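You operate a simulated robot arm through the tools that you are given. There is no shell and no other tool.

The job below is to be done with a simulated robot arm. You get a single attempt, and the scene is never put back.

JOB
Stop the recording, shut the bench logger down and pull the grey lead.
Fine: stop first, or the rows are lost; teal knob, logger switch and yellow block switch off; put the lead on the dune bench without strain. Dry hands.
Where things are to end (x, y in the base frame): grey lead within 6 cm of [49, 17].

The check looks at the end state, three seconds after you hand in, the way a careful person would. Anything else that was tipped, shoved, dropped, spilled or broken makes it a failure.

ROBOT AND FRAMES
A 7-joint arm with a two-finger parallel gripper, fixed in place. Base frame: the origin is at the foot of the arm, x ahead of it, y to its left, z up; the work surface is at about z = 0. Readings come in cm, rad, newtons and seconds.
With the tool pointing down near the work surface it reaches from about 24 to 62 cm from the base axis. Its first joint turns from -1.152 to 1.152 rad. Payload 2.6 kg.
The TCP is the grasp point between the finger pads, 3 cm short of the fingertips. In the tool frame z runs along the fingers and y along their closing line. Largest opening 9.4 cm; finger width 2.8, thickness 1; the body of the gripper, 5 by 9.6 cm, starts 5.5 cm behind the TCP.
Orientation is told as [roll, pitch, yaw] about the base's x, y, z axes, in that order, counted from this pose: with the fingers straight down and closing along the base's y, the tool's x points along the base's -x, its y along +y and its z along -z.

CONTROLS
- The arm moves only by the tool send_rows. Its arguments are lists of equal length, an entry for each row: "slide": the shift along the tool's x, y, z in mm, a list of three; "turn": the turn, a rotation vector about the tool's x, y, z in rad, a list of three; "grip": the finger opening in mm, from 0 to 94. In form: {"slide": [[x, y, z], ...], "turn": [[rx, ry, rz], ...], "grip": [grip, ...]}. A call has 1 to 20 rows; each row shifts and turns the commanded pose from where the row before left it, along the tool's axes as they then stand. A row lasts 0.2 s, in which the tool goes at most 5 cm and 0.15 rad; a call with a longer step from one row to the next is refused whole, and so is a gripper value outside its range. A pose out of reach is approached as far as the arm can. The call stops where the force on the tool passes 40 N (or 10 N more than at its start, if that is more) or the arm is blocked; 0.2 s more then pass. Each finger travels about 7.2 cm/s and halts on what it meets, pressing with about 30 N; the grip force reading is that of the motor and also rises with nothing between the fingers. The clock runs only during rows and for 0.2 s after the last one: add rows that do not move to give the fingers time. It gives the time, the measured TCP pose, the force on the tool (base axes), the opening and the grip force at its end, in the units of the frame above (readings bear some noise), with the torque about the TCP (base axes, N m) and any sound that the robot's microphone picked up.
- Cameras (640 x 400 px; columns grow to the right, rows downward): "scene" is fixed at [2.8, 41.98, 58.22]; the picture's right is [-0.80, -0.60, 0.00], its down [-0.26, 0.36, -0.90] and it looks along [0.54, -0.72, -0.44] (base axes); focal length 286 px, centre (320, 200). "wrist" rides on the gripper at [7.6, 1.4, -10.3] in the tool frame; the picture's right is [-0.18, 0.98, 0.00], its down [-0.75, -0.14, -0.64] and it looks along [-0.63, -0.12, 0.77] (tool axes); focal length 243 px, centre (320, 200). There is no depth. A picture from a camera that has moved, and an enlarged one, comes with that camera's place and axes in the base frame and with its lens. The place of the scene camera against the robot may be out by one fixed shift of up to 1.2 cm in any direction.
- camera(camera): a new picture of that camera. No time passes.
- enlarge(camera, box): a new picture of the part [left, top, right, bottom] of that camera's present view, enlarged. No time passes.
- sign_off(): hands the job in; it is judged then, once.

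Nothing tells you positions but the pictures and the camera data. Unless the task says otherwise, let go and move clear before handing in.

The tools are called as name(argument=value, ...) on one line, values as JSON. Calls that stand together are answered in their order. send_rows: Moves the arm, as the interface text tells. Its arguments: {"type":"object","properties":{"slide":{"type":"array","items":{"type":"array","items":{"type":"number"}}},"turn":{"type":"array","items":{"type":"array","items":{"type":"number"}}},"grip":{"type":"array","items":{"type":"number"}}},"required":["slide","turn","grip"]} The other tools are called the same way: camera (camera) takes a picture; enlarge (camera, box) takes an enlarged picture of a part of a camera's view; sign_off () hands the job in.

At the start:

```text
time_s: 0.0
ee_pos: [33.16, 14.35, 42.49]
tool_rot: [0.001, 0.0, 0.0]
force: [-0.1, 0.6, -0.1]
wrist_torque: [0.01, 0.0, 0.01]
gripper_width: 9.37
grasp_force: 0.0
```

scene: 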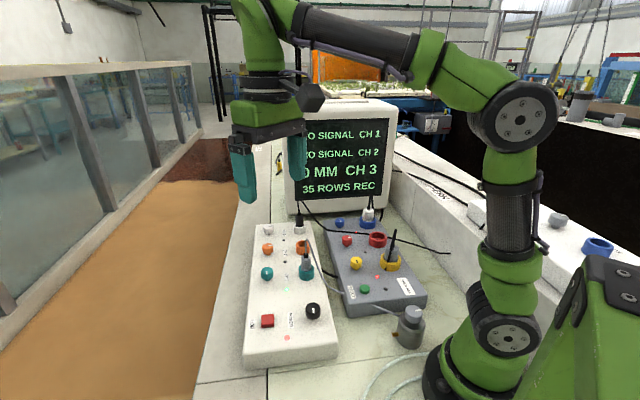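
wrist: 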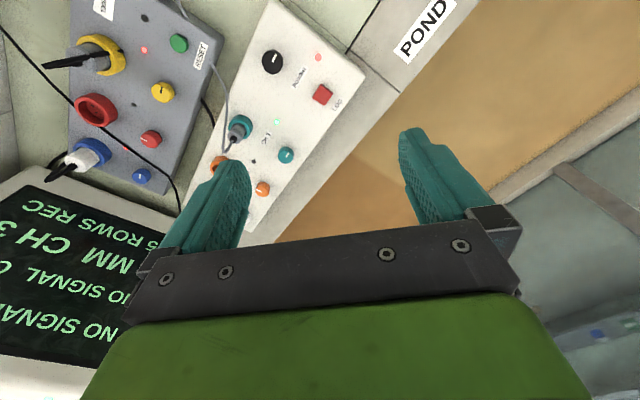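

I see a white logger box and a grey power block on a bench, with a screen showing "35 ROWS REC", and I need to identify each control. I'll enlarge both views first, before moving anything.

enlarge(camera="scene", box=[230, 200, 350, 370])

enlarge(camera="scene", box=[310, 190, 450, 360])

enlarge(camera="scene", box=[280, 90, 440, 210])

enlarge(camera="wrist", box=[180, 0, 380, 240])

enlarge(camera="wrist", box=[30, 0, 230, 200])

enlarge(camera="scene", box=[430, 140, 640, 280])

```text
2.35 times, centred on (290, 285) of scene
camera zoom: at [2.8, 41.98, 58.22], right [-0.8, -0.6, 0.0], down [-0.26, 0.36, -0.9], along [0.54, -0.72, -0.44], focal length 672 px, centre (391, 0)
```

zoom: 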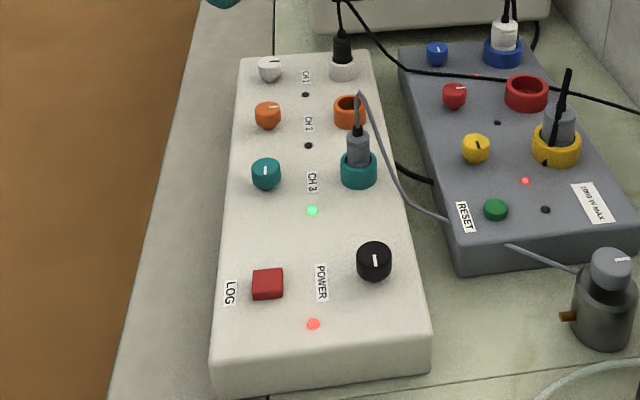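

```text
2.35 times, centred on (380, 275) of scene
camera zoom: at [2.8, 41.98, 58.22], right [-0.8, -0.6, 0.0], down [-0.26, 0.36, -0.9], along [0.54, -0.72, -0.44], focal length 672 px, centre (179, 24)
```

zoom: 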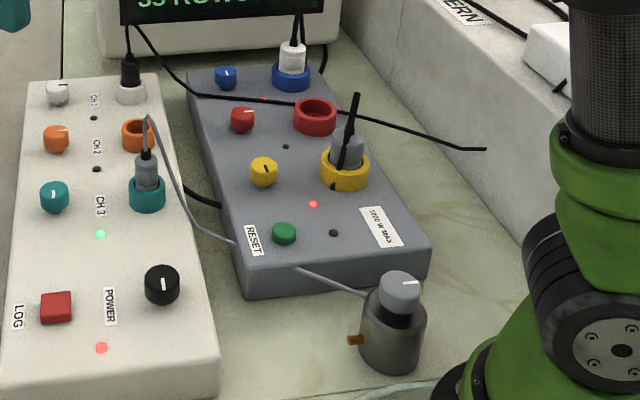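

```text
3.33 times, centred on (360, 150) of scene
camera zoom: at [2.8, 41.98, 58.22], right [-0.8, -0.6, 0.0], down [-0.26, 0.36, -0.9], along [0.54, -0.72, -0.44], focal length 952 px, centre (187, 367)
```

zoom: 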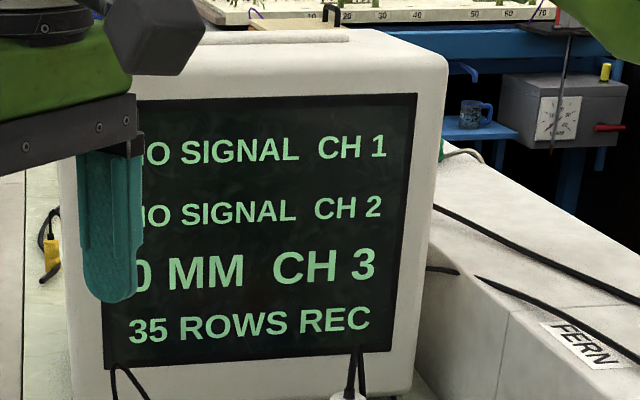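

```text
1.67 times, centred on (280, 120) of wrist
camera zoom: at [25.57, 15.76, 52.71], right [0.18, 0.98, 0.0], down [0.75, -0.14, 0.64], along [0.63, -0.12, -0.77], focal length 404 px, centre (387, 333)
```

zoom: 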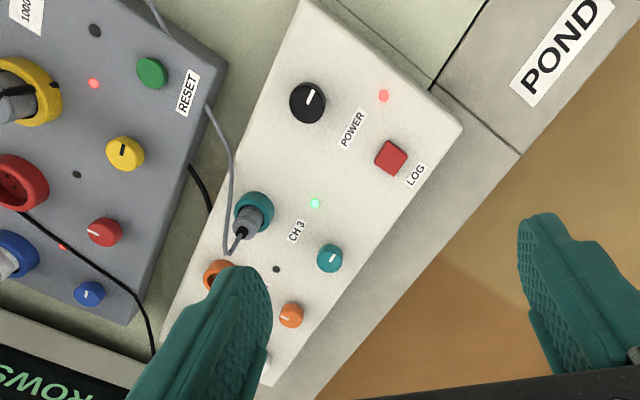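

```text
2.00 times, centred on (130, 100) of wrist
camera zoom: at [25.57, 15.76, 52.71], right [0.18, 0.98, 0.0], down [0.75, -0.14, 0.64], along [0.63, -0.12, -0.77], focal length 485 px, centre (700, 400)
```

zoom: 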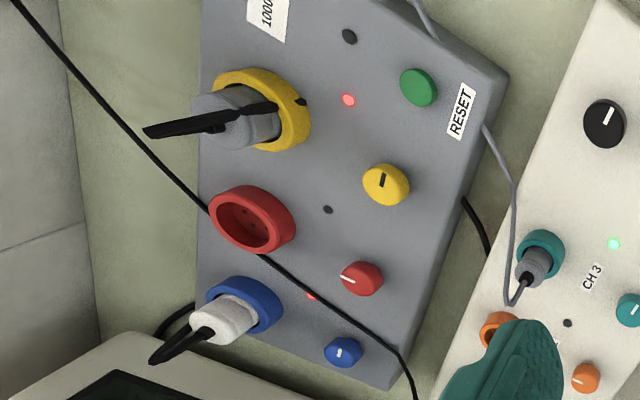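

```text
2.86 times, centred on (535, 210) of scene
camera zoom: at [2.8, 41.98, 58.22], right [-0.8, -0.6, 0.0], down [-0.26, 0.36, -0.9], along [0.54, -0.72, -0.44], focal length 816 px, centre (-294, 171)
```

zoom: 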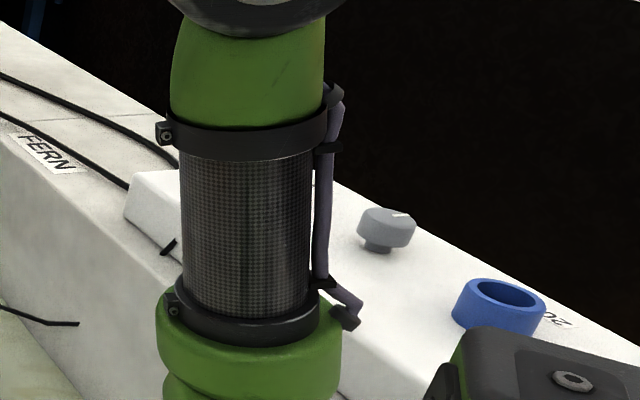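

I take the white box to be the logger, with the red LOG button near (39, 13), the teal knob near (50, 3), the black POWER knob near (32, 6) and the grey plug in the teal socket near (42, -3). The grey block's yellow knob is near (33, -14). Before touching anything I'll raise the arm a little and turn the wrist to look at the bench around (49, 17) and read the labels.

send_rows(slide=[[0, 0, 0], [0, 0, 0], [0, 0, 0], [0, 0, 0]], turn=[[0, 0, -0.14], [0, 0, -0.14], [0, 0, -0.14], [0, 0, -0.14]], grip=[94, 94, 94, 94])

camera(camera="wrist")

```text
time_s: 1.0
ee_pos: [33.12, 14.44, 42.48]
tool_rot: [0.001, 0.0, 0.563]
force: [0.0, -0.5, -0.8]
wrist_torque: [-0.02, -0.01, 0.0]
gripper_width: 9.4
grasp_force: 0.1
```

```text
taken
camera wrist: at [25.94, 11.43, 52.7], right [-0.37, 0.93, 0.0], down [0.71, 0.28, 0.64], along [0.6, 0.24, -0.77], focal length 243 px, centre (320, 200)
```

wrist: 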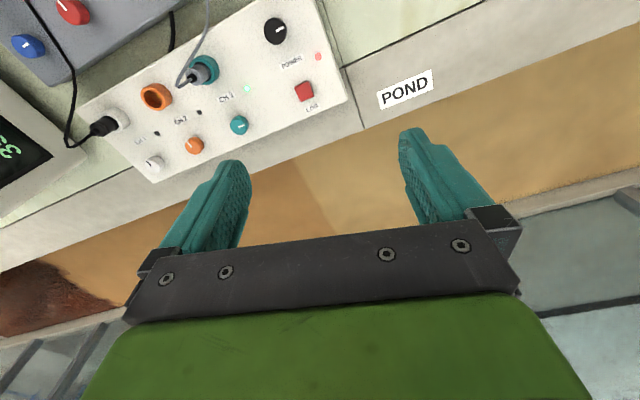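

The pale strip beside the logger carries a POND label on the nearer slab, and a joint separates it from the slab next to the logger. I'll enlarge several areas to find the dune label and to read the knob pointers.

enlarge(camera="scene", box=[180, 130, 340, 230])

enlarge(camera="scene", box=[180, 300, 340, 400])

enlarge(camera="wrist", box=[80, 0, 370, 200])

enlarge(camera="scene", box=[380, 90, 520, 240])

enlarge(camera="scene", box=[320, 270, 480, 400])

```text
4.00 times, centred on (260, 180) of scene
camera zoom: at [2.8, 41.98, 58.22], right [-0.8, -0.6, 0.0], down [-0.26, 0.36, -0.9], along [0.54, -0.72, -0.44], focal length 1143 px, centre (560, 280)
```

zoom: 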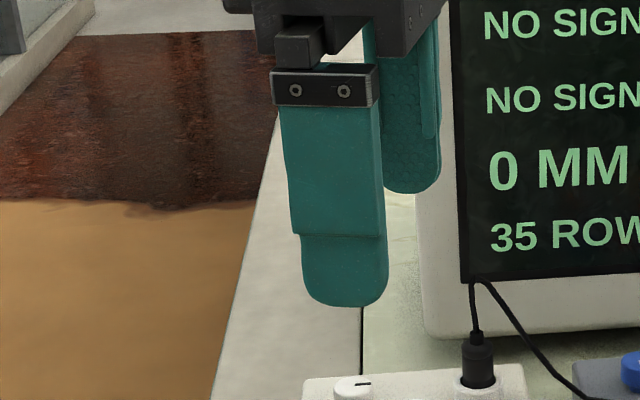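

```text
4.00 times, centred on (260, 350) of scene
camera zoom: at [2.8, 41.98, 58.22], right [-0.8, -0.6, 0.0], down [-0.26, 0.36, -0.9], along [0.54, -0.72, -0.44], focal length 1143 px, centre (560, -400)
```

zoom: 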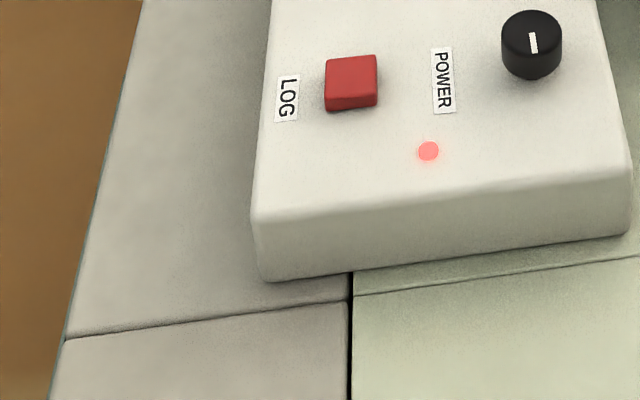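

```text
2.00 times, centred on (225, 100) of wrist
camera zoom: at [25.94, 11.43, 52.7], right [-0.37, 0.93, 0.0], down [0.71, 0.28, 0.64], along [0.6, 0.24, -0.77], focal length 485 px, centre (510, 400)
```

zoom: 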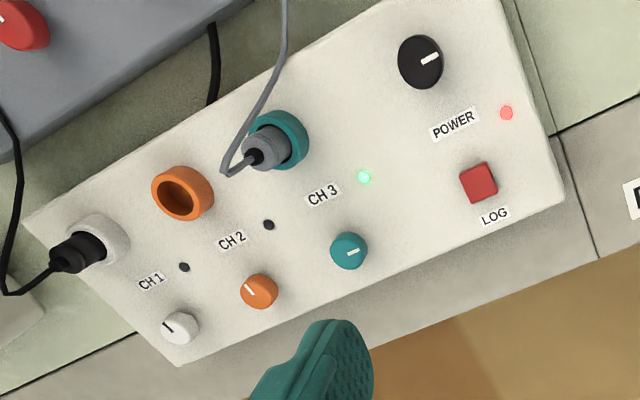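

```text
2.67 times, centred on (450, 165) of scene
camera zoom: at [2.8, 41.98, 58.22], right [-0.8, -0.6, 0.0], down [-0.26, 0.36, -0.9], along [0.54, -0.72, -0.44], focal length 762 px, centre (-27, 293)
```

zoom: 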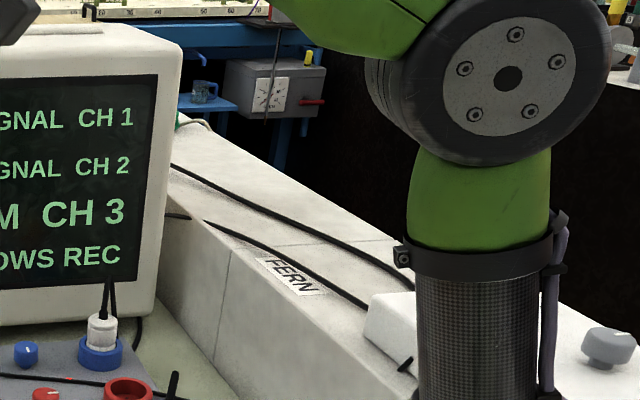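

```text
3.08 times, centred on (400, 335) of scene
camera zoom: at [2.8, 41.98, 58.22], right [-0.8, -0.6, 0.0], down [-0.26, 0.36, -0.9], along [0.54, -0.72, -0.44], focal length 879 px, centre (74, -215)
```

zoom: 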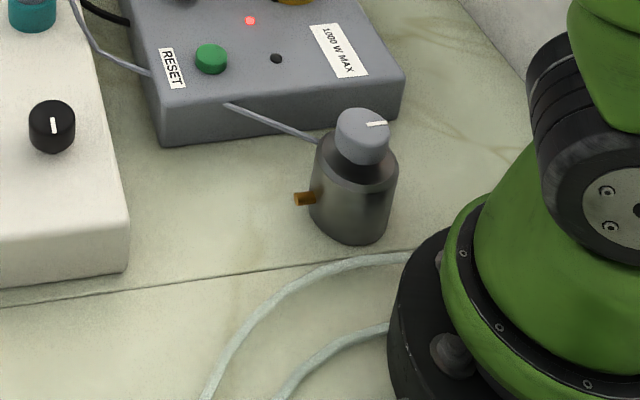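

Channels 1 and 2 are off and channel 3 is on, so comparing the pointer lines should give me the off direction. I'll enlarge the knobs further.

enlarge(camera="wrist", box=[140, 100, 270, 180])

enlarge(camera="wrist", box=[220, 0, 340, 80])

enlarge(camera="wrist", box=[140, 30, 260, 110])

enlarge(camera="wrist", box=[0, 0, 120, 80])

enlarge(camera="scene", box=[330, 205, 410, 255])

enlarge(camera="scene", box=[325, 240, 425, 310])

```text
4.92 times, centred on (205, 140) of wrist
camera zoom: at [25.94, 11.43, 52.7], right [-0.37, 0.93, 0.0], down [0.71, 0.28, 0.64], along [0.6, 0.24, -0.77], focal length 1194 px, centre (886, 495)
```

zoom: 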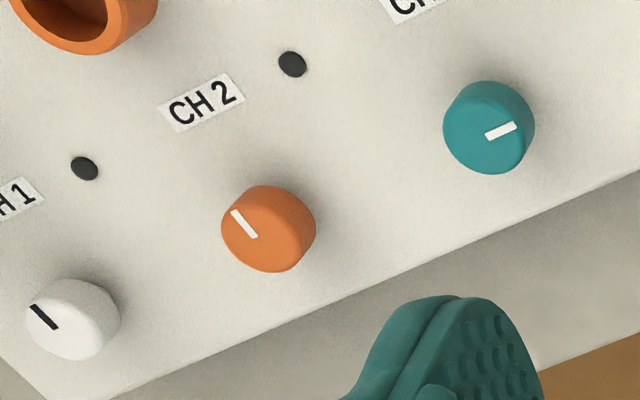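

```text
5.00 times, centred on (280, 40) of wrist
camera zoom: at [25.94, 11.43, 52.7], right [-0.37, 0.93, 0.0], down [0.71, 0.28, 0.64], along [0.6, 0.24, -0.77], focal length 1213 px, centre (520, 1000)
```

zoom: 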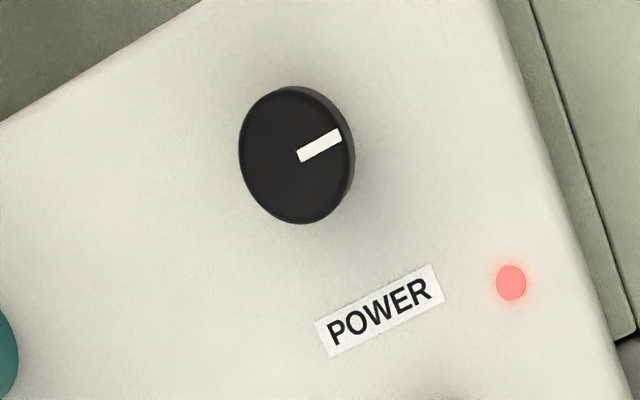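

```text
5.00 times, centred on (200, 70) of wrist
camera zoom: at [25.94, 11.43, 52.7], right [-0.37, 0.93, 0.0], down [0.71, 0.28, 0.64], along [0.6, 0.24, -0.77], focal length 1213 px, centre (920, 850)
```

zoom: 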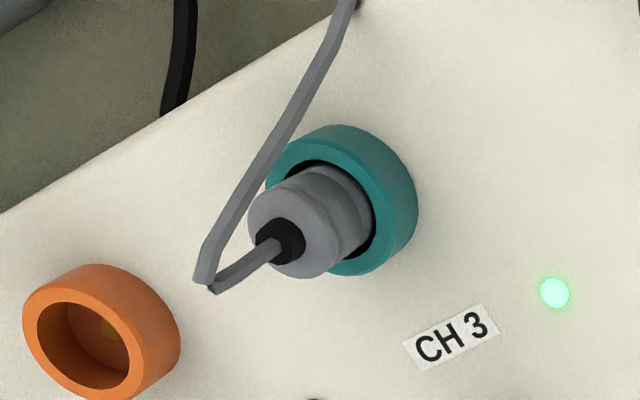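

```text
5.00 times, centred on (60, 40) of wrist
camera zoom: at [25.94, 11.43, 52.7], right [-0.37, 0.93, 0.0], down [0.71, 0.28, 0.64], along [0.6, 0.24, -0.77], focal length 1213 px, centre (1620, 1000)
```

zoom: 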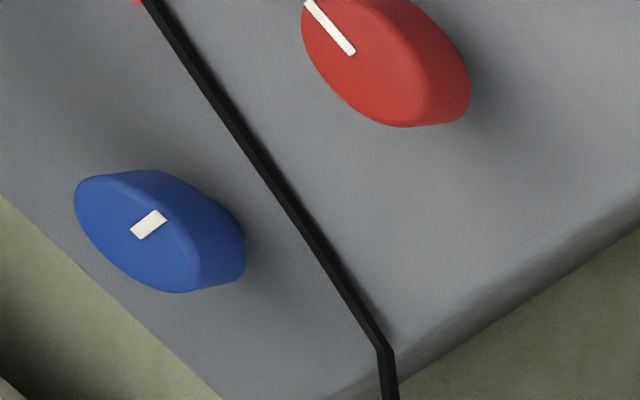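

```text
8.00 times, centred on (370, 230) of scene
camera zoom: at [2.8, 41.98, 58.22], right [-0.8, -0.6, 0.0], down [-0.26, 0.36, -0.9], along [0.54, -0.72, -0.44], focal length 2285 px, centre (-80, -40)
```

zoom: 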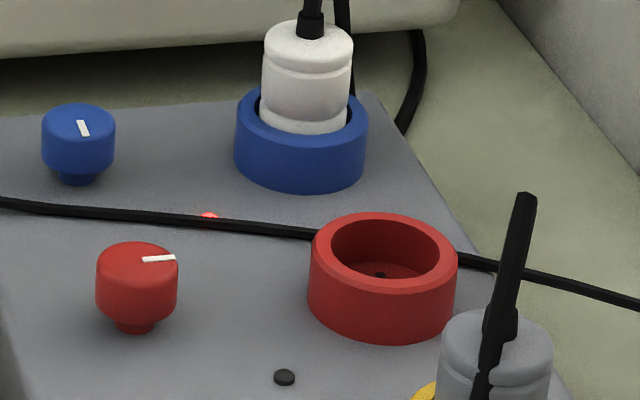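

```text
5.71 times, centred on (375, 275) of scene
camera zoom: at [2.8, 41.98, 58.22], right [-0.8, -0.6, 0.0], down [-0.26, 0.36, -0.9], along [0.54, -0.72, -0.44], focal length 1632 px, centre (6, -229)
```

zoom: 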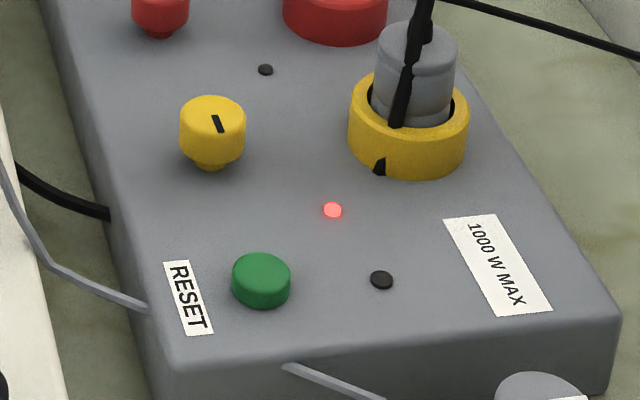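

The ON pointers face the POWER end and the OFF pointers (CH1, CH2, red) face the sockets, so off is a quarter turn counter-clockwise seen from above. I'll turn the tool to yaw -0.785 so its closing line runs across the box. Then I'll move above the LOG button at about (39.2, 13.5) with the fingers closed and look from there.

send_rows(slide=[[0, 0, 0], [0, 0, 0], [0, 0, 0], [0, 0, 0], [0, 0, 0], [0, 0, 0], [0, 0, 0], [0, 0, 0], [0, 0, 0], [0, 0, 0], [-7, 5, 20], [-7, 5, 20], [-7, 5, 20], [-7, 5, 20], [-7, 5, 20], [-7, 5, 20], [-8, 6, 20], [0, 0, 0]], turn=[[0, 0, 0.135], [0, 0, 0.135], [0, 0, 0.135], [0, 0, 0.135], [0, 0, 0.135], [0, 0, 0.135], [0, 0, 0.135], [0, 0, 0.135], [0, 0, 0.135], [0, 0, 0.133], [0, 0, 0], [0, 0, 0], [0, 0, 0], [0, 0, 0], [0, 0, 0], [0, 0, 0], [0, 0, 0], [0, 0, 0]], grip=[94, 80, 70, 60, 50, 40, 30, 20, 10, 0, 0, 0, 0, 0, 0, 0, 0, 0])

camera(camera="wrist")

camera(camera="scene")

```text
time_s: 4.8
ee_pos: [39.18, 13.64, 28.61]
tool_rot: [-0.001, 0.002, -0.788]
force: [0.1, 0.5, 0.7]
wrist_torque: [0.03, -0.05, 0.0]
gripper_width: 0.0
grasp_force: 30.2
```

```text
taken
camera wrist: at [34.83, 19.83, 38.7], right [0.83, 0.56, 0.0], down [0.43, -0.64, 0.64], along [0.36, -0.53, -0.77], focal length 243 px, centre (320, 200)
```

wrist: 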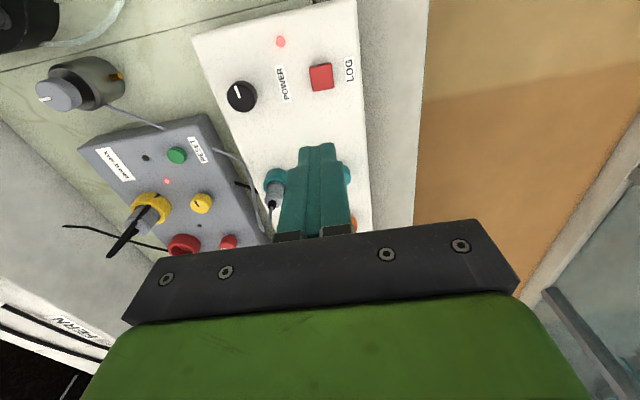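

```text
taken
```

scene: 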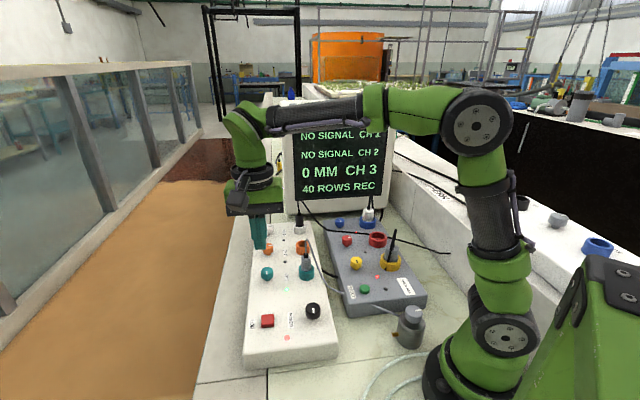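

The logger now reads 40 rows and the TCP is almost directly above the LOG button, which I put at about (39.2, 13.7) with its top near z = 6. I'll enlarge the view to refine the button, knob and plug positions.

enlarge(camera="wrist", box=[190, 0, 390, 125])

enlarge(camera="wrist", box=[70, 110, 290, 250])

enlarge(camera="wrist", box=[20, 30, 180, 130])

enlarge(camera="scene", box=[230, 200, 350, 370])

```text
3.20 times, centred on (290, 62) of wrist
camera zoom: at [34.83, 19.83, 38.7], right [0.83, 0.56, 0.0], down [0.43, -0.64, 0.64], along [0.36, -0.53, -0.77], focal length 776 px, centre (416, 640)
```

zoom: 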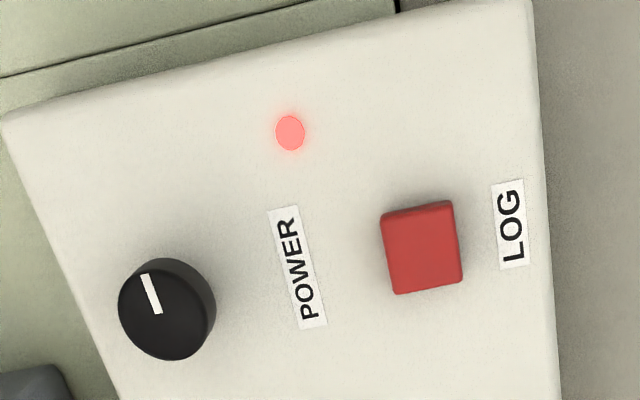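

```text
2.86 times, centred on (180, 180) of wrist
camera zoom: at [34.83, 19.83, 38.7], right [0.83, 0.56, 0.0], down [0.43, -0.64, 0.64], along [0.36, -0.53, -0.77], focal length 693 px, centre (720, 257)
```

zoom: 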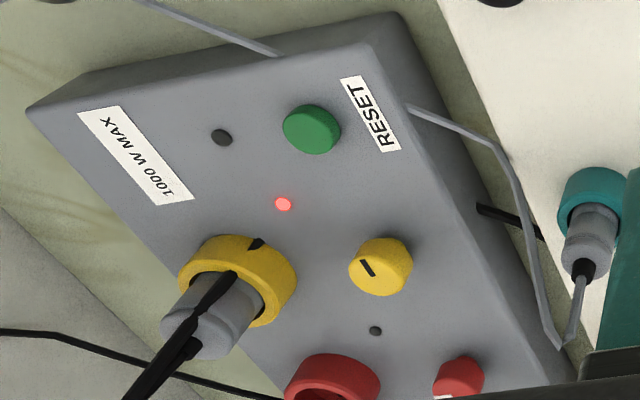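

```text
4.00 times, centred on (100, 80) of wrist
camera zoom: at [34.83, 19.83, 38.7], right [0.83, 0.56, 0.0], down [0.43, -0.64, 0.64], along [0.36, -0.53, -0.77], focal length 970 px, centre (1200, 680)
```

zoom: 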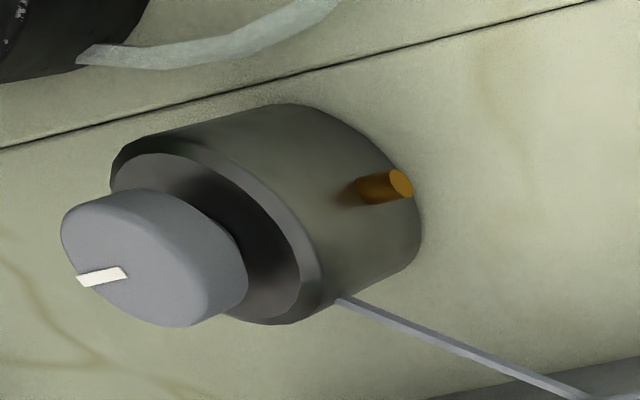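

```text
2.35 times, centred on (290, 285) of scene
camera zoom: at [2.8, 41.98, 58.22], right [-0.8, -0.6, 0.0], down [-0.26, 0.36, -0.9], along [0.54, -0.72, -0.44], focal length 672 px, centre (391, 0)
```

zoom: 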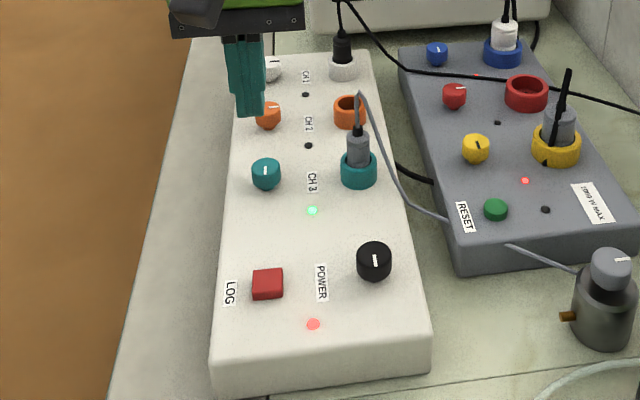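

The TCP at (39.2, 13.6) lines up with the LOG button. I'll descend until the closed fingertips are about 2 cm above it, then check.

send_rows(slide=[[0, 0, 20], [0, 0, 20], [0, 0, 20], [0, 0, 20], [0, 0, 20], [0, 0, 20], [0, 0, 20], [0, 0, 20], [0, 0, 10], [0, 0, 0]], turn=[[0, 0, 0], [0, 0, 0], [0, 0, 0], [0, 0, 0], [0, 0, 0], [0, 0, 0], [0, 0, 0], [0, 0, 0], [0, 0, 0], [0, 0, 0]], grip=[0, 0, 0, 0, 0, 0, 0, 0, 0, 0])

camera(camera="wrist")

enlarge(camera="scene", box=[230, 240, 350, 360])

```text
time_s: 7.0
ee_pos: [39.14, 13.44, 11.35]
tool_rot: [-0.001, -0.001, -0.79]
force: [1.1, -0.1, 0.2]
wrist_torque: [0.0, -0.01, 0.02]
gripper_width: 0.0
grasp_force: 30.1
```

```text
taken
camera wrist: at [34.83, 19.74, 21.64], right [0.83, 0.56, 0.0], down [0.43, -0.63, 0.64], along [0.36, -0.53, -0.77], focal length 243 px, centre (320, 200)
```

wrist: 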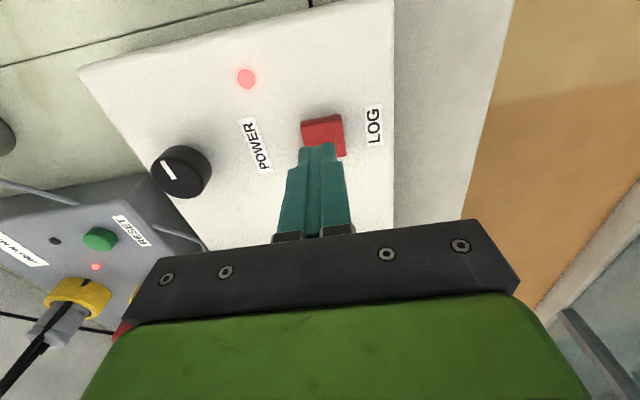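

```text
3.33 times, centred on (290, 300) of scene
camera zoom: at [2.8, 41.98, 58.22], right [-0.8, -0.6, 0.0], down [-0.26, 0.36, -0.9], along [0.54, -0.72, -0.44], focal length 952 px, centre (420, -133)
```

zoom: 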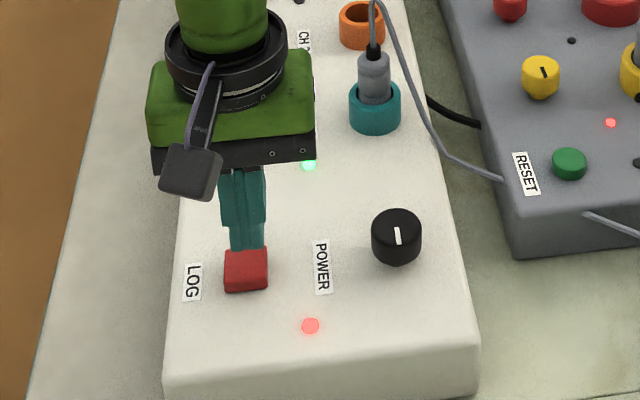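

The closed fingertips are at about z = 8.3, just over the button. I'll nudge 2 mm and press down in small steps, watching for force or a click.

send_rows(slide=[[2, 2, 3], [0, 0, 3], [0, 0, 3], [0, 0, 3], [0, 0, 2], [0, 0, 2]], turn=[[0, 0, 0], [0, 0, 0], [0, 0, 0], [0, 0, 0], [0, 0, 0], [0, 0, 0]], grip=[0, 0, 0, 0, 0, 0])

```text
time_s: 8.4
ee_pos: [39.24, 13.7, 9.88]
tool_rot: [0.003, 0.001, -0.787]
force: [-0.4, 0.0, 0.4]
wrist_torque: [0.03, 0.0, -0.01]
gripper_width: 0.01
grasp_force: 30.0
```

No contact yet, with the fingertips at about z = 6.9. I'll continue down in 1–2 mm steps.

send_rows(slide=[[0, 0, 2], [0, 0, 2], [0, 0, 2], [0, 0, 1.5]], turn=[[0, 0, 0], [0, 0, 0], [0, 0, 0], [0, 0, 0]], grip=[0, 0, 0, 0])

```text
time_s: 9.4
ee_pos: [39.31, 13.64, 9.09]
tool_rot: [0.002, 0.001, -0.788]
force: [-1.0, -0.9, 2.7]
wrist_torque: [-0.05, 0.06, 0.04]
gripper_width: 0.02
grasp_force: 29.8
heard: click
```

I heard a click with the fingertips at about z = 6.1. I'll lift straight off and check the screen and light.

send_rows(slide=[[0, 0, -10], [0, 0, -20], [0, 0, -30], [0, 0, -30], [0, 0, -30], [0, 0, 0]], turn=[[0, 0, 0], [0, 0, 0], [0, 0, 0], [0, 0, 0], [0, 0, 0], [0, 0, 0]], grip=[0, 0, 0, 0, 0, 0])

camera(camera="scene")

enlarge(camera="scene", box=[270, 100, 410, 210])

camera(camera="wrist")

```text
time_s: 10.8
ee_pos: [39.21, 13.45, 21.1]
tool_rot: [0.001, 0.001, -0.787]
force: [-0.4, 0.1, 0.3]
wrist_torque: [0.04, -0.02, 0.02]
gripper_width: 0.0
grasp_force: 30.3
```

```text
taken
```

scene: 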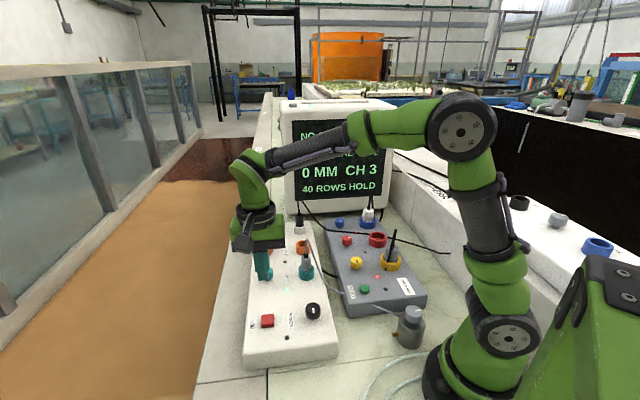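

```text
3.64 times, centred on (340, 155) of scene
camera zoom: at [2.8, 41.98, 58.22], right [-0.8, -0.6, 0.0], down [-0.26, 0.36, -0.9], along [0.54, -0.72, -0.44], focal length 1039 px, centre (247, 364)
```

zoom: 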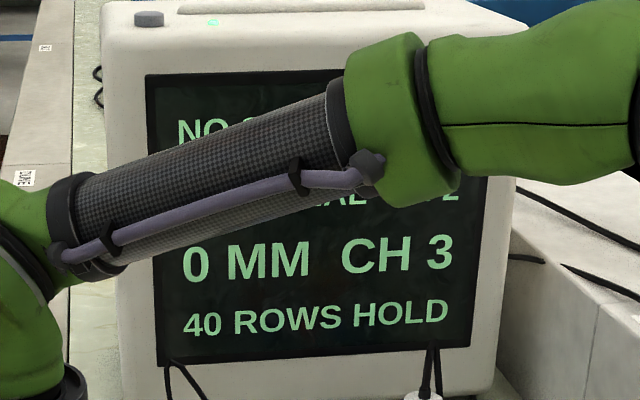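

```text
taken
camera wrist: at [34.97, 19.84, 31.25], right [0.83, 0.56, 0.0], down [0.43, -0.63, 0.64], along [0.36, -0.53, -0.77], focal length 243 px, centre (320, 200)
```

wrist: 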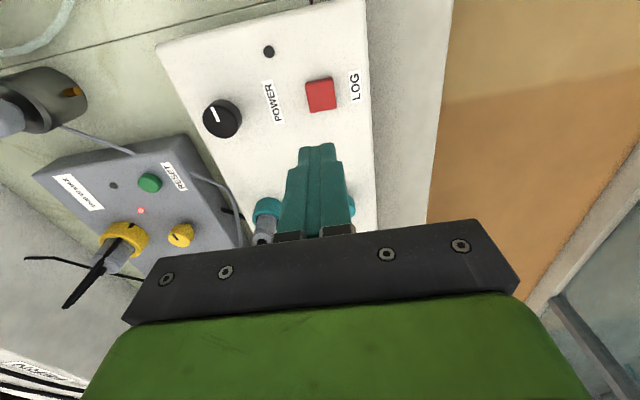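

The screen now reads "40 ROWS HOLD", the record light is off, and a DUNE label is visible on the strip next to the logger. Next is the teal knob, at about (49.6, 3.9); I'll move above it with the fingers open to 62 mm and look.

send_rows(slide=[[-17.6, 0.7, 0], [-17.6, 0.7, 0], [-17.6, 0.7, 0], [-17.6, 0.7, 0], [-17.6, 0.7, 0], [-17.6, 0.7, 0], [-17.6, 0.7, 0], [-17.6, 0.7, 0], [0, 0, 0], [0, 0, 0]], turn=[[0, 0, 0], [0, 0, 0], [0, 0, 0], [0, 0, 0], [0, 0, 0], [0, 0, 0], [0, 0, 0], [0, 0, 0], [0, 0, 0], [0, 0, 0]], grip=[0, 0, 0, 20, 40, 62, 62, 62, 62, 62])

camera(camera="wrist")

camera(camera="scene")

```text
time_s: 13.0
ee_pos: [49.66, 4.07, 21.15]
tool_rot: [0.0, 0.0, -0.79]
force: [-0.1, 0.5, -0.3]
wrist_torque: [0.01, -0.02, 0.01]
gripper_width: 6.2
grasp_force: 0.0
```

```text
taken
camera wrist: at [45.29, 10.45, 31.4], right [0.83, 0.56, 0.0], down [0.43, -0.63, 0.64], along [0.36, -0.53, -0.77], focal length 243 px, centre (320, 200)
```

wrist: 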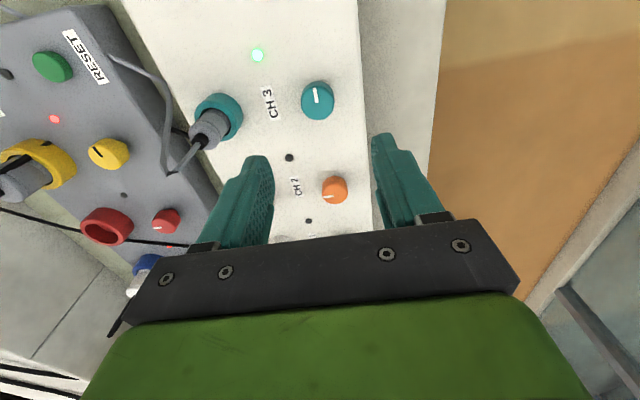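

```text
taken
```

scene: 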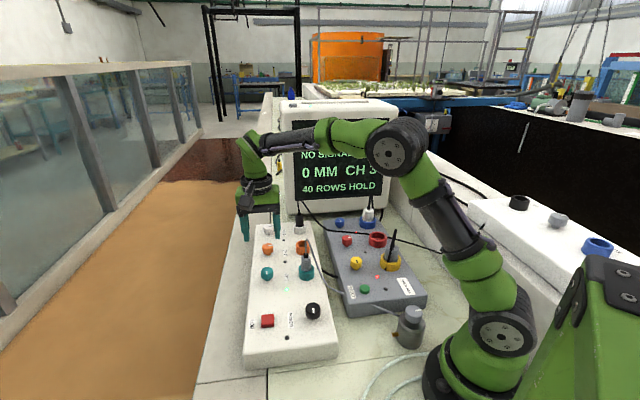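

enlarge(camera="wrist", box=[230, 50, 400, 156])

enlarge(camera="wrist", box=[100, 40, 300, 165])

```text
3.76 times, centred on (315, 103) of wrist
camera zoom: at [45.29, 10.45, 31.4], right [0.83, 0.56, 0.0], down [0.43, -0.63, 0.64], along [0.36, -0.53, -0.77], focal length 913 px, centre (339, 565)
```

zoom: 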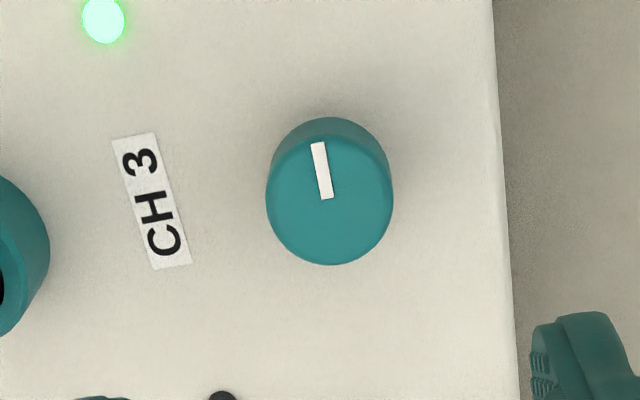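

```text
3.20 times, centred on (200, 102) of wrist
camera zoom: at [45.29, 10.45, 31.4], right [0.83, 0.56, 0.0], down [0.43, -0.63, 0.64], along [0.36, -0.53, -0.77], focal length 776 px, centre (704, 512)
```

zoom: 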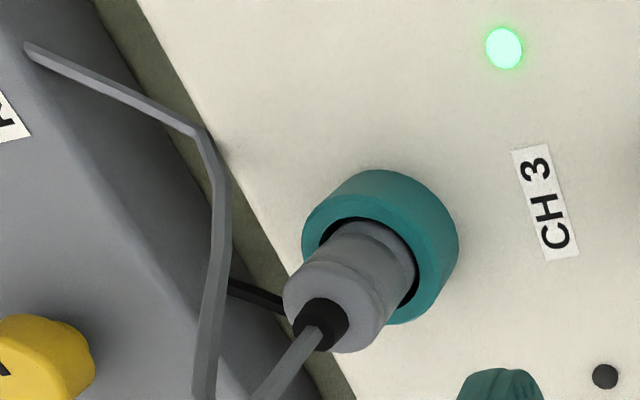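

The teal knob's top is centred near (49.4, 3.9) and is about 3.2 cm across. I'll shift 3 mm and descend with the fingers straddling it, leaving the fingertips just above the box top.

send_rows(slide=[[0, -3, 15], [0, 0, 15], [0, 0, 15], [0, 0, 15], [0, 0, 15], [0, 0, 15], [0, 0, 15], [0, 0, 10], [0, 0, 6], [0, 0, 0]], turn=[[0, 0, 0], [0, 0, 0], [0, 0, 0], [0, 0, 0], [0, 0, 0], [0, 0, 0], [0, 0, 0], [0, 0, 0], [0, 0, 0], [0, 0, 0]], grip=[62, 62, 62, 62, 62, 62, 62, 62, 62, 62])

camera(camera="wrist")

enlarge(camera="scene", box=[220, 210, 340, 310])

```text
time_s: 15.2
ee_pos: [49.36, 4.02, 8.99]
tool_rot: [0.002, 0.002, -0.789]
force: [0.9, -0.7, -0.1]
wrist_torque: [-0.03, -0.02, -0.01]
gripper_width: 6.2
grasp_force: 0.1
```

```text
taken
camera wrist: at [45.06, 10.27, 19.28], right [0.83, 0.56, 0.0], down [0.43, -0.63, 0.64], along [0.36, -0.53, -0.77], focal length 243 px, centre (320, 200)
```

wrist: 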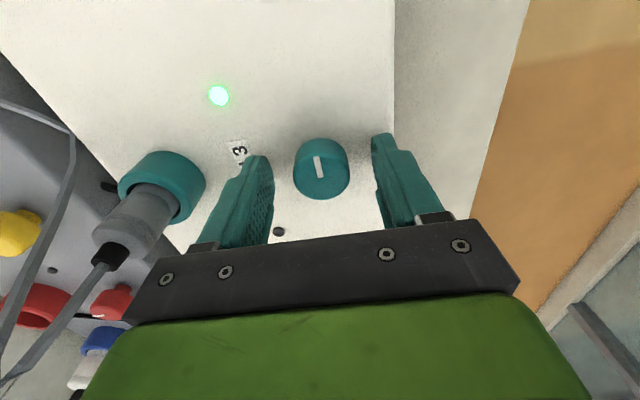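

```text
4.00 times, centred on (280, 260) of scene
camera zoom: at [2.8, 41.98, 58.22], right [-0.8, -0.6, 0.0], down [-0.26, 0.36, -0.9], along [0.54, -0.72, -0.44], focal length 1143 px, centre (480, -40)
```

zoom: 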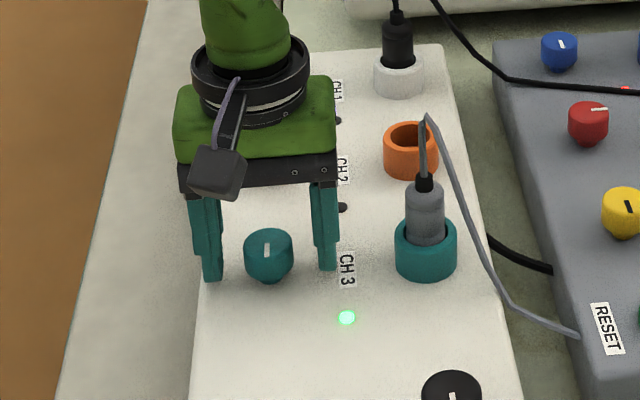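

The knob sits centred between the fingers. I'll go 3 mm lower and close on it.

send_rows(slide=[[0, 0, 3], [0, 0, 0], [0, 0, 0], [0, 0, 0]], turn=[[0, 0, 0], [0, 0, 0], [0, 0, 0], [0, 0, 0]], grip=[62, 45, 28, 28])

```text
time_s: 16.2
ee_pos: [49.36, 4.1, 8.74]
tool_rot: [0.004, 0.001, -0.786]
force: [9.2, 7.8, -5.7]
wrist_torque: [-0.36, -0.02, -0.01]
gripper_width: 3.17
grasp_force: 44.9
```

I have the knob, about 3.2 cm wide between the pads. I'll ease the side load by 1 mm and turn counter-clockwise in parts.

send_rows(slide=[[0, 1, 0], [0, 0, 0], [0, 0, 0], [0, 0, 0], [0, 0, 0]], turn=[[0, 0, 0], [0, 0, -0.1], [0, 0, -0.1], [0, 0, -0.1], [0, 0, -0.1]], grip=[28, 28, 28, 28, 28])

enlarge(camera="wrist", box=[200, 60, 440, 210])

```text
time_s: 17.4
ee_pos: [49.46, 4.02, 8.75]
tool_rot: [0.002, -0.001, -0.384]
force: [20.6, 9.3, -13.8]
wrist_torque: [-0.24, -0.23, -0.05]
gripper_width: 3.19
grasp_force: 44.7
```

```text
2.67 times, centred on (320, 135) of wrist
camera zoom: at [42.91, 8.15, 18.96], right [0.54, 0.84, 0.0], down [0.64, -0.41, 0.64], along [0.54, -0.34, -0.77], focal length 647 px, centre (320, 373)
```

zoom: 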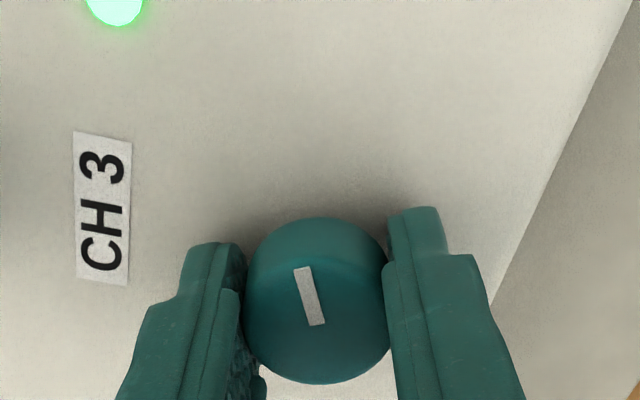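

The pointer turns with the fingers, but a side load is building up (about 20 N in x). I'll trim the position by 1–2 mm to relieve it before I continue.

send_rows(slide=[[-1.1, 1.3, 1], [0, 0, 0]], turn=[[0, 0, 0], [0, 0, 0]], grip=[28, 28])

```text
time_s: 18.0
ee_pos: [49.38, 4.16, 8.73]
tool_rot: [0.0, 0.003, -0.39]
force: [-23.0, 4.8, 22.0]
wrist_torque: [-0.71, -0.37, 0.01]
gripper_width: 3.18
grasp_force: 44.9
```

send_rows(slide=[[0.7, -0.15, -0.6], [0, 0, 0]], turn=[[0, 0, 0], [0, 0, 0]], grip=[28, 28])

```text
time_s: 18.6
ee_pos: [49.46, 4.04, 8.73]
tool_rot: [0.001, 0.001, -0.393]
force: [-22.4, -0.6, 28.2]
wrist_torque: [-0.07, 0.85, -0.01]
gripper_width: 3.18
grasp_force: 44.8
```

send_rows(slide=[[0, 0, 0], [0, 0, 0], [0, 0, 0]], turn=[[0, 0, 0], [0, 0, 0], [0, 0, 0]], grip=[28, 28, 28])

```text
time_s: 19.4
ee_pos: [49.35, 4.13, 8.71]
tool_rot: [0.0, 0.001, -0.391]
force: [-25.0, -3.6, 30.1]
wrist_torque: [-0.37, 0.49, 0.02]
gripper_width: 3.17
grasp_force: 44.6
```

The side load is stuck in the grip, so I'll open, let it relax, and look at how the knob and tool line up.

send_rows(slide=[[0, 0, 0], [0, 0, 0], [0, 0, 0]], turn=[[0, 0, 0], [0, 0, 0], [0, 0, 0]], grip=[50, 50, 50])

enlarge(camera="wrist", box=[200, 60, 440, 210])

enlarge(camera="scene", box=[220, 210, 340, 310])

```text
time_s: 20.2
ee_pos: [49.56, 4.12, 8.76]
tool_rot: [0.002, -0.002, -0.389]
force: [0.4, 0.4, -0.2]
wrist_torque: [0.02, -0.01, 0.02]
gripper_width: 4.97
grasp_force: 0.0
```

```text
2.67 times, centred on (320, 135) of wrist
camera zoom: at [43.02, 8.22, 18.86], right [0.54, 0.84, 0.0], down [0.64, -0.42, 0.64], along [0.54, -0.35, -0.77], focal length 647 px, centre (320, 373)
```

zoom: 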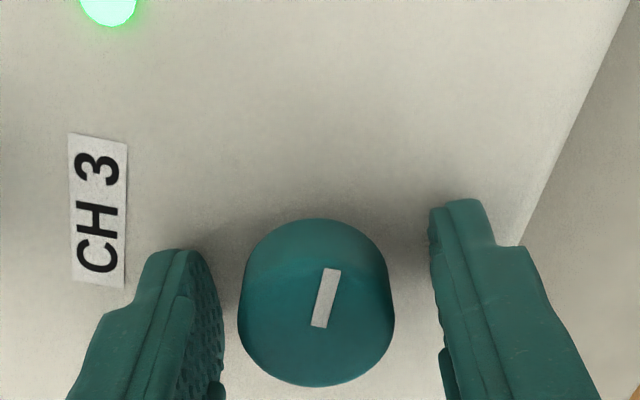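

```text
4.00 times, centred on (280, 260) of scene
camera zoom: at [2.8, 41.98, 58.22], right [-0.8, -0.6, 0.0], down [-0.26, 0.36, -0.9], along [0.54, -0.72, -0.44], focal length 1143 px, centre (480, -40)
```

zoom: 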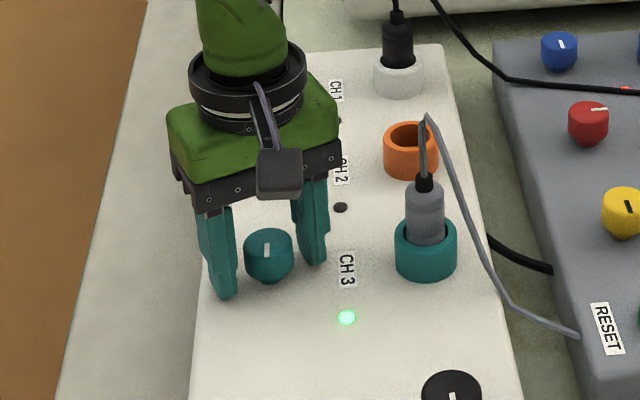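

The knob sprang back to ON when released, so it has to go past halfway in one held turn. I'll turn back to yaw -0.785, recentre by about 1.3 mm, regrip and check the load before turning.

send_rows(slide=[[0, 0, 0], [0, 0, 0], [0, 0, 0], [0, 0, 0], [0, -1.3, 0], [0, 0, 0], [0, 0, 0]], turn=[[0, 0, 0.1], [0, 0, 0.1], [0, 0, 0.1], [0, 0, 0.1], [0, 0, 0], [0, 0, 0], [0, 0, 0]], grip=[50, 50, 50, 50, 50, 50, 50])

enlarge(camera="wrist", box=[200, 60, 440, 210])

```text
time_s: 21.8
ee_pos: [49.37, 4.04, 8.63]
tool_rot: [0.002, 0.001, -0.789]
force: [-0.7, -0.1, 0.8]
wrist_torque: [0.04, 0.03, 0.02]
gripper_width: 4.99
grasp_force: 0.1
```

```text
2.67 times, centred on (320, 135) of wrist
camera zoom: at [45.07, 10.32, 18.91], right [0.83, 0.56, 0.0], down [0.43, -0.63, 0.64], along [0.36, -0.53, -0.77], focal length 647 px, centre (320, 373)
```

zoom: 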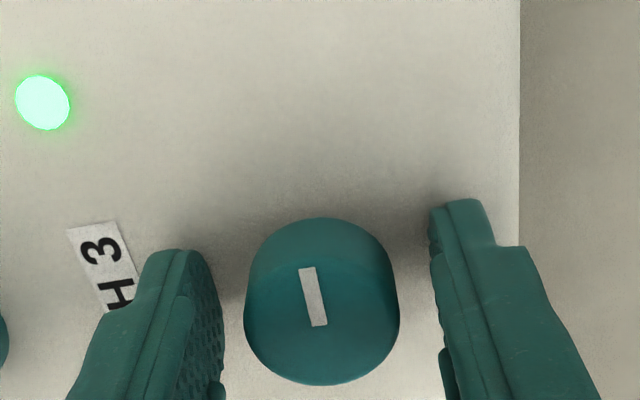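

The knob is now centred between the fingers to within a millimetre. I'll shift 1 mm along tool x and close.

send_rows(slide=[[1, 0, 0], [0, 0, 0], [0, 0, 0], [0, 0, 0]], turn=[[0, 0, 0], [0, 0, 0], [0, 0, 0], [0, 0, 0]], grip=[50, 30, 30, 30])

```text
time_s: 22.8
ee_pos: [49.38, 4.14, 8.64]
tool_rot: [0.003, -0.001, -0.788]
force: [6.7, 3.5, -2.3]
wrist_torque: [-0.29, 0.11, 0.03]
gripper_width: 3.21
grasp_force: 45.0
```

The load is low. I'll turn counter-clockwise 1.56 rad in one held motion.

send_rows(slide=[[0, 0, 0], [0, 0, 0], [0, 0, 0], [0, 0, 0], [0, 0, 0], [0, 0, 0], [0, 0, 0], [0, 0, 0], [0, 0, 0], [0, 0, 0], [0, 0, 0], [0, 0, 0], [0, 0, 0]], turn=[[0, 0, -0.12], [0, 0, -0.12], [0, 0, -0.12], [0, 0, -0.12], [0, 0, -0.12], [0, 0, -0.12], [0, 0, -0.12], [0, 0, -0.12], [0, 0, -0.12], [0, 0, -0.12], [0, 0, -0.12], [0, 0, -0.12], [0, 0, -0.12]], grip=[30, 30, 30, 30, 30, 30, 30, 30, 30, 30, 30, 30, 30])

enlarge(camera="scene", box=[220, 210, 340, 310])

```text
time_s: 25.6
ee_pos: [49.27, 4.04, 8.65]
tool_rot: [0.0, 0.0, 0.774]
force: [-7.9, 0.7, 9.2]
wrist_torque: [-0.48, 0.25, -0.19]
gripper_width: 3.19
grasp_force: 44.8
```

```text
4.00 times, centred on (280, 260) of scene
camera zoom: at [2.79, 41.98, 58.22], right [-0.8, -0.6, 0.0], down [-0.26, 0.36, -0.9], along [0.54, -0.72, -0.44], focal length 1143 px, centre (480, -40)
```

zoom: 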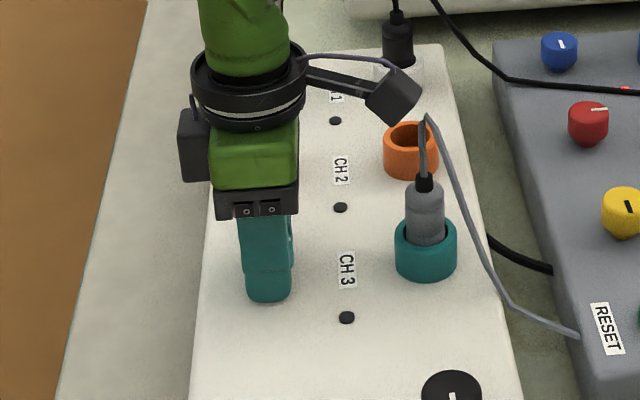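

The CH 3 light has gone out. I'll release, lift clear and check that the knob stays off.

send_rows(slide=[[0, 0, 0], [0, 0, 0], [0, 0, 0], [0, 0, -10], [0, 0, -25], [0, 0, -30], [0, 0, -30], [0, 0, -30], [0, 0, 0]], turn=[[0, 0, 0], [0, 0, 0], [0, 0, 0], [0, 0, 0], [0, 0, 0], [0, 0, 0], [0, 0, 0], [0, 0, 0], [0, 0, 0]], grip=[50, 55, 55, 55, 55, 55, 55, 55, 55])

camera(camera="wrist")

enlarge(camera="scene", box=[220, 210, 340, 310])

enlarge(camera="scene", box=[270, 100, 410, 210])

```text
time_s: 27.6
ee_pos: [49.38, 4.15, 21.07]
tool_rot: [-0.001, 0.001, 0.773]
force: [-0.8, -0.1, 0.3]
wrist_torque: [-0.01, 0.02, 0.0]
gripper_width: 5.49
grasp_force: 0.0
```

```text
taken
camera wrist: at [43.01, -0.2, 31.37], right [-0.56, 0.83, 0.0], down [0.64, 0.42, 0.64], along [0.53, 0.36, -0.77], focal length 243 px, centre (320, 200)
```

wrist: 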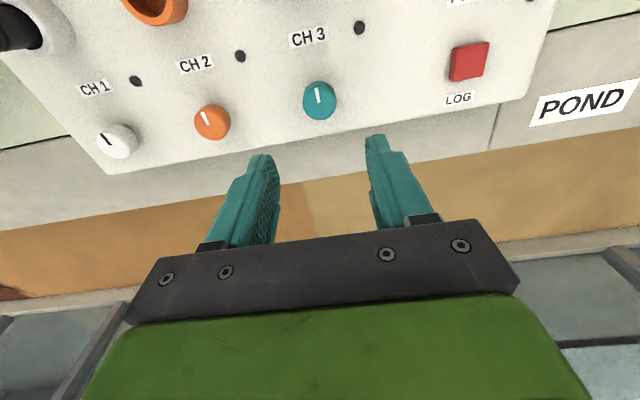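

```text
4.00 times, centred on (280, 260) of scene
camera zoom: at [2.8, 41.98, 58.22], right [-0.8, -0.6, 0.0], down [-0.26, 0.36, -0.9], along [0.54, -0.72, -0.44], focal length 1143 px, centre (480, -40)
```

zoom: 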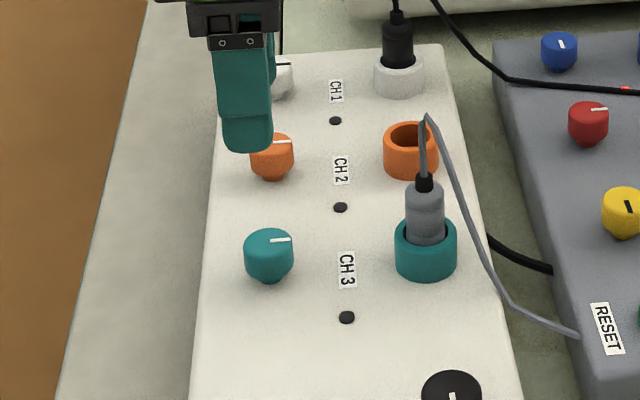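

```text
3.64 times, centred on (340, 155) of scene
camera zoom: at [2.8, 41.98, 58.22], right [-0.8, -0.6, 0.0], down [-0.26, 0.36, -0.9], along [0.54, -0.72, -0.44], focal length 1039 px, centre (247, 364)
```

zoom: 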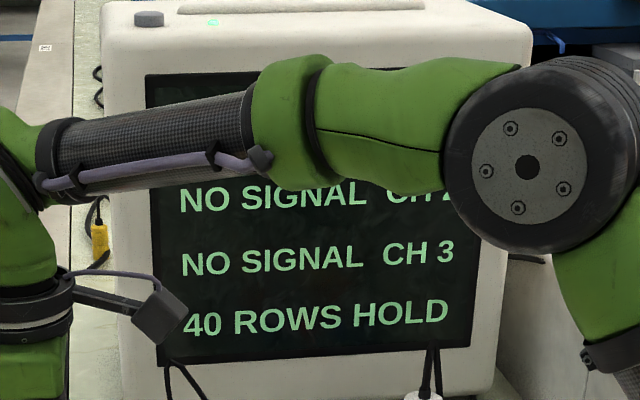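

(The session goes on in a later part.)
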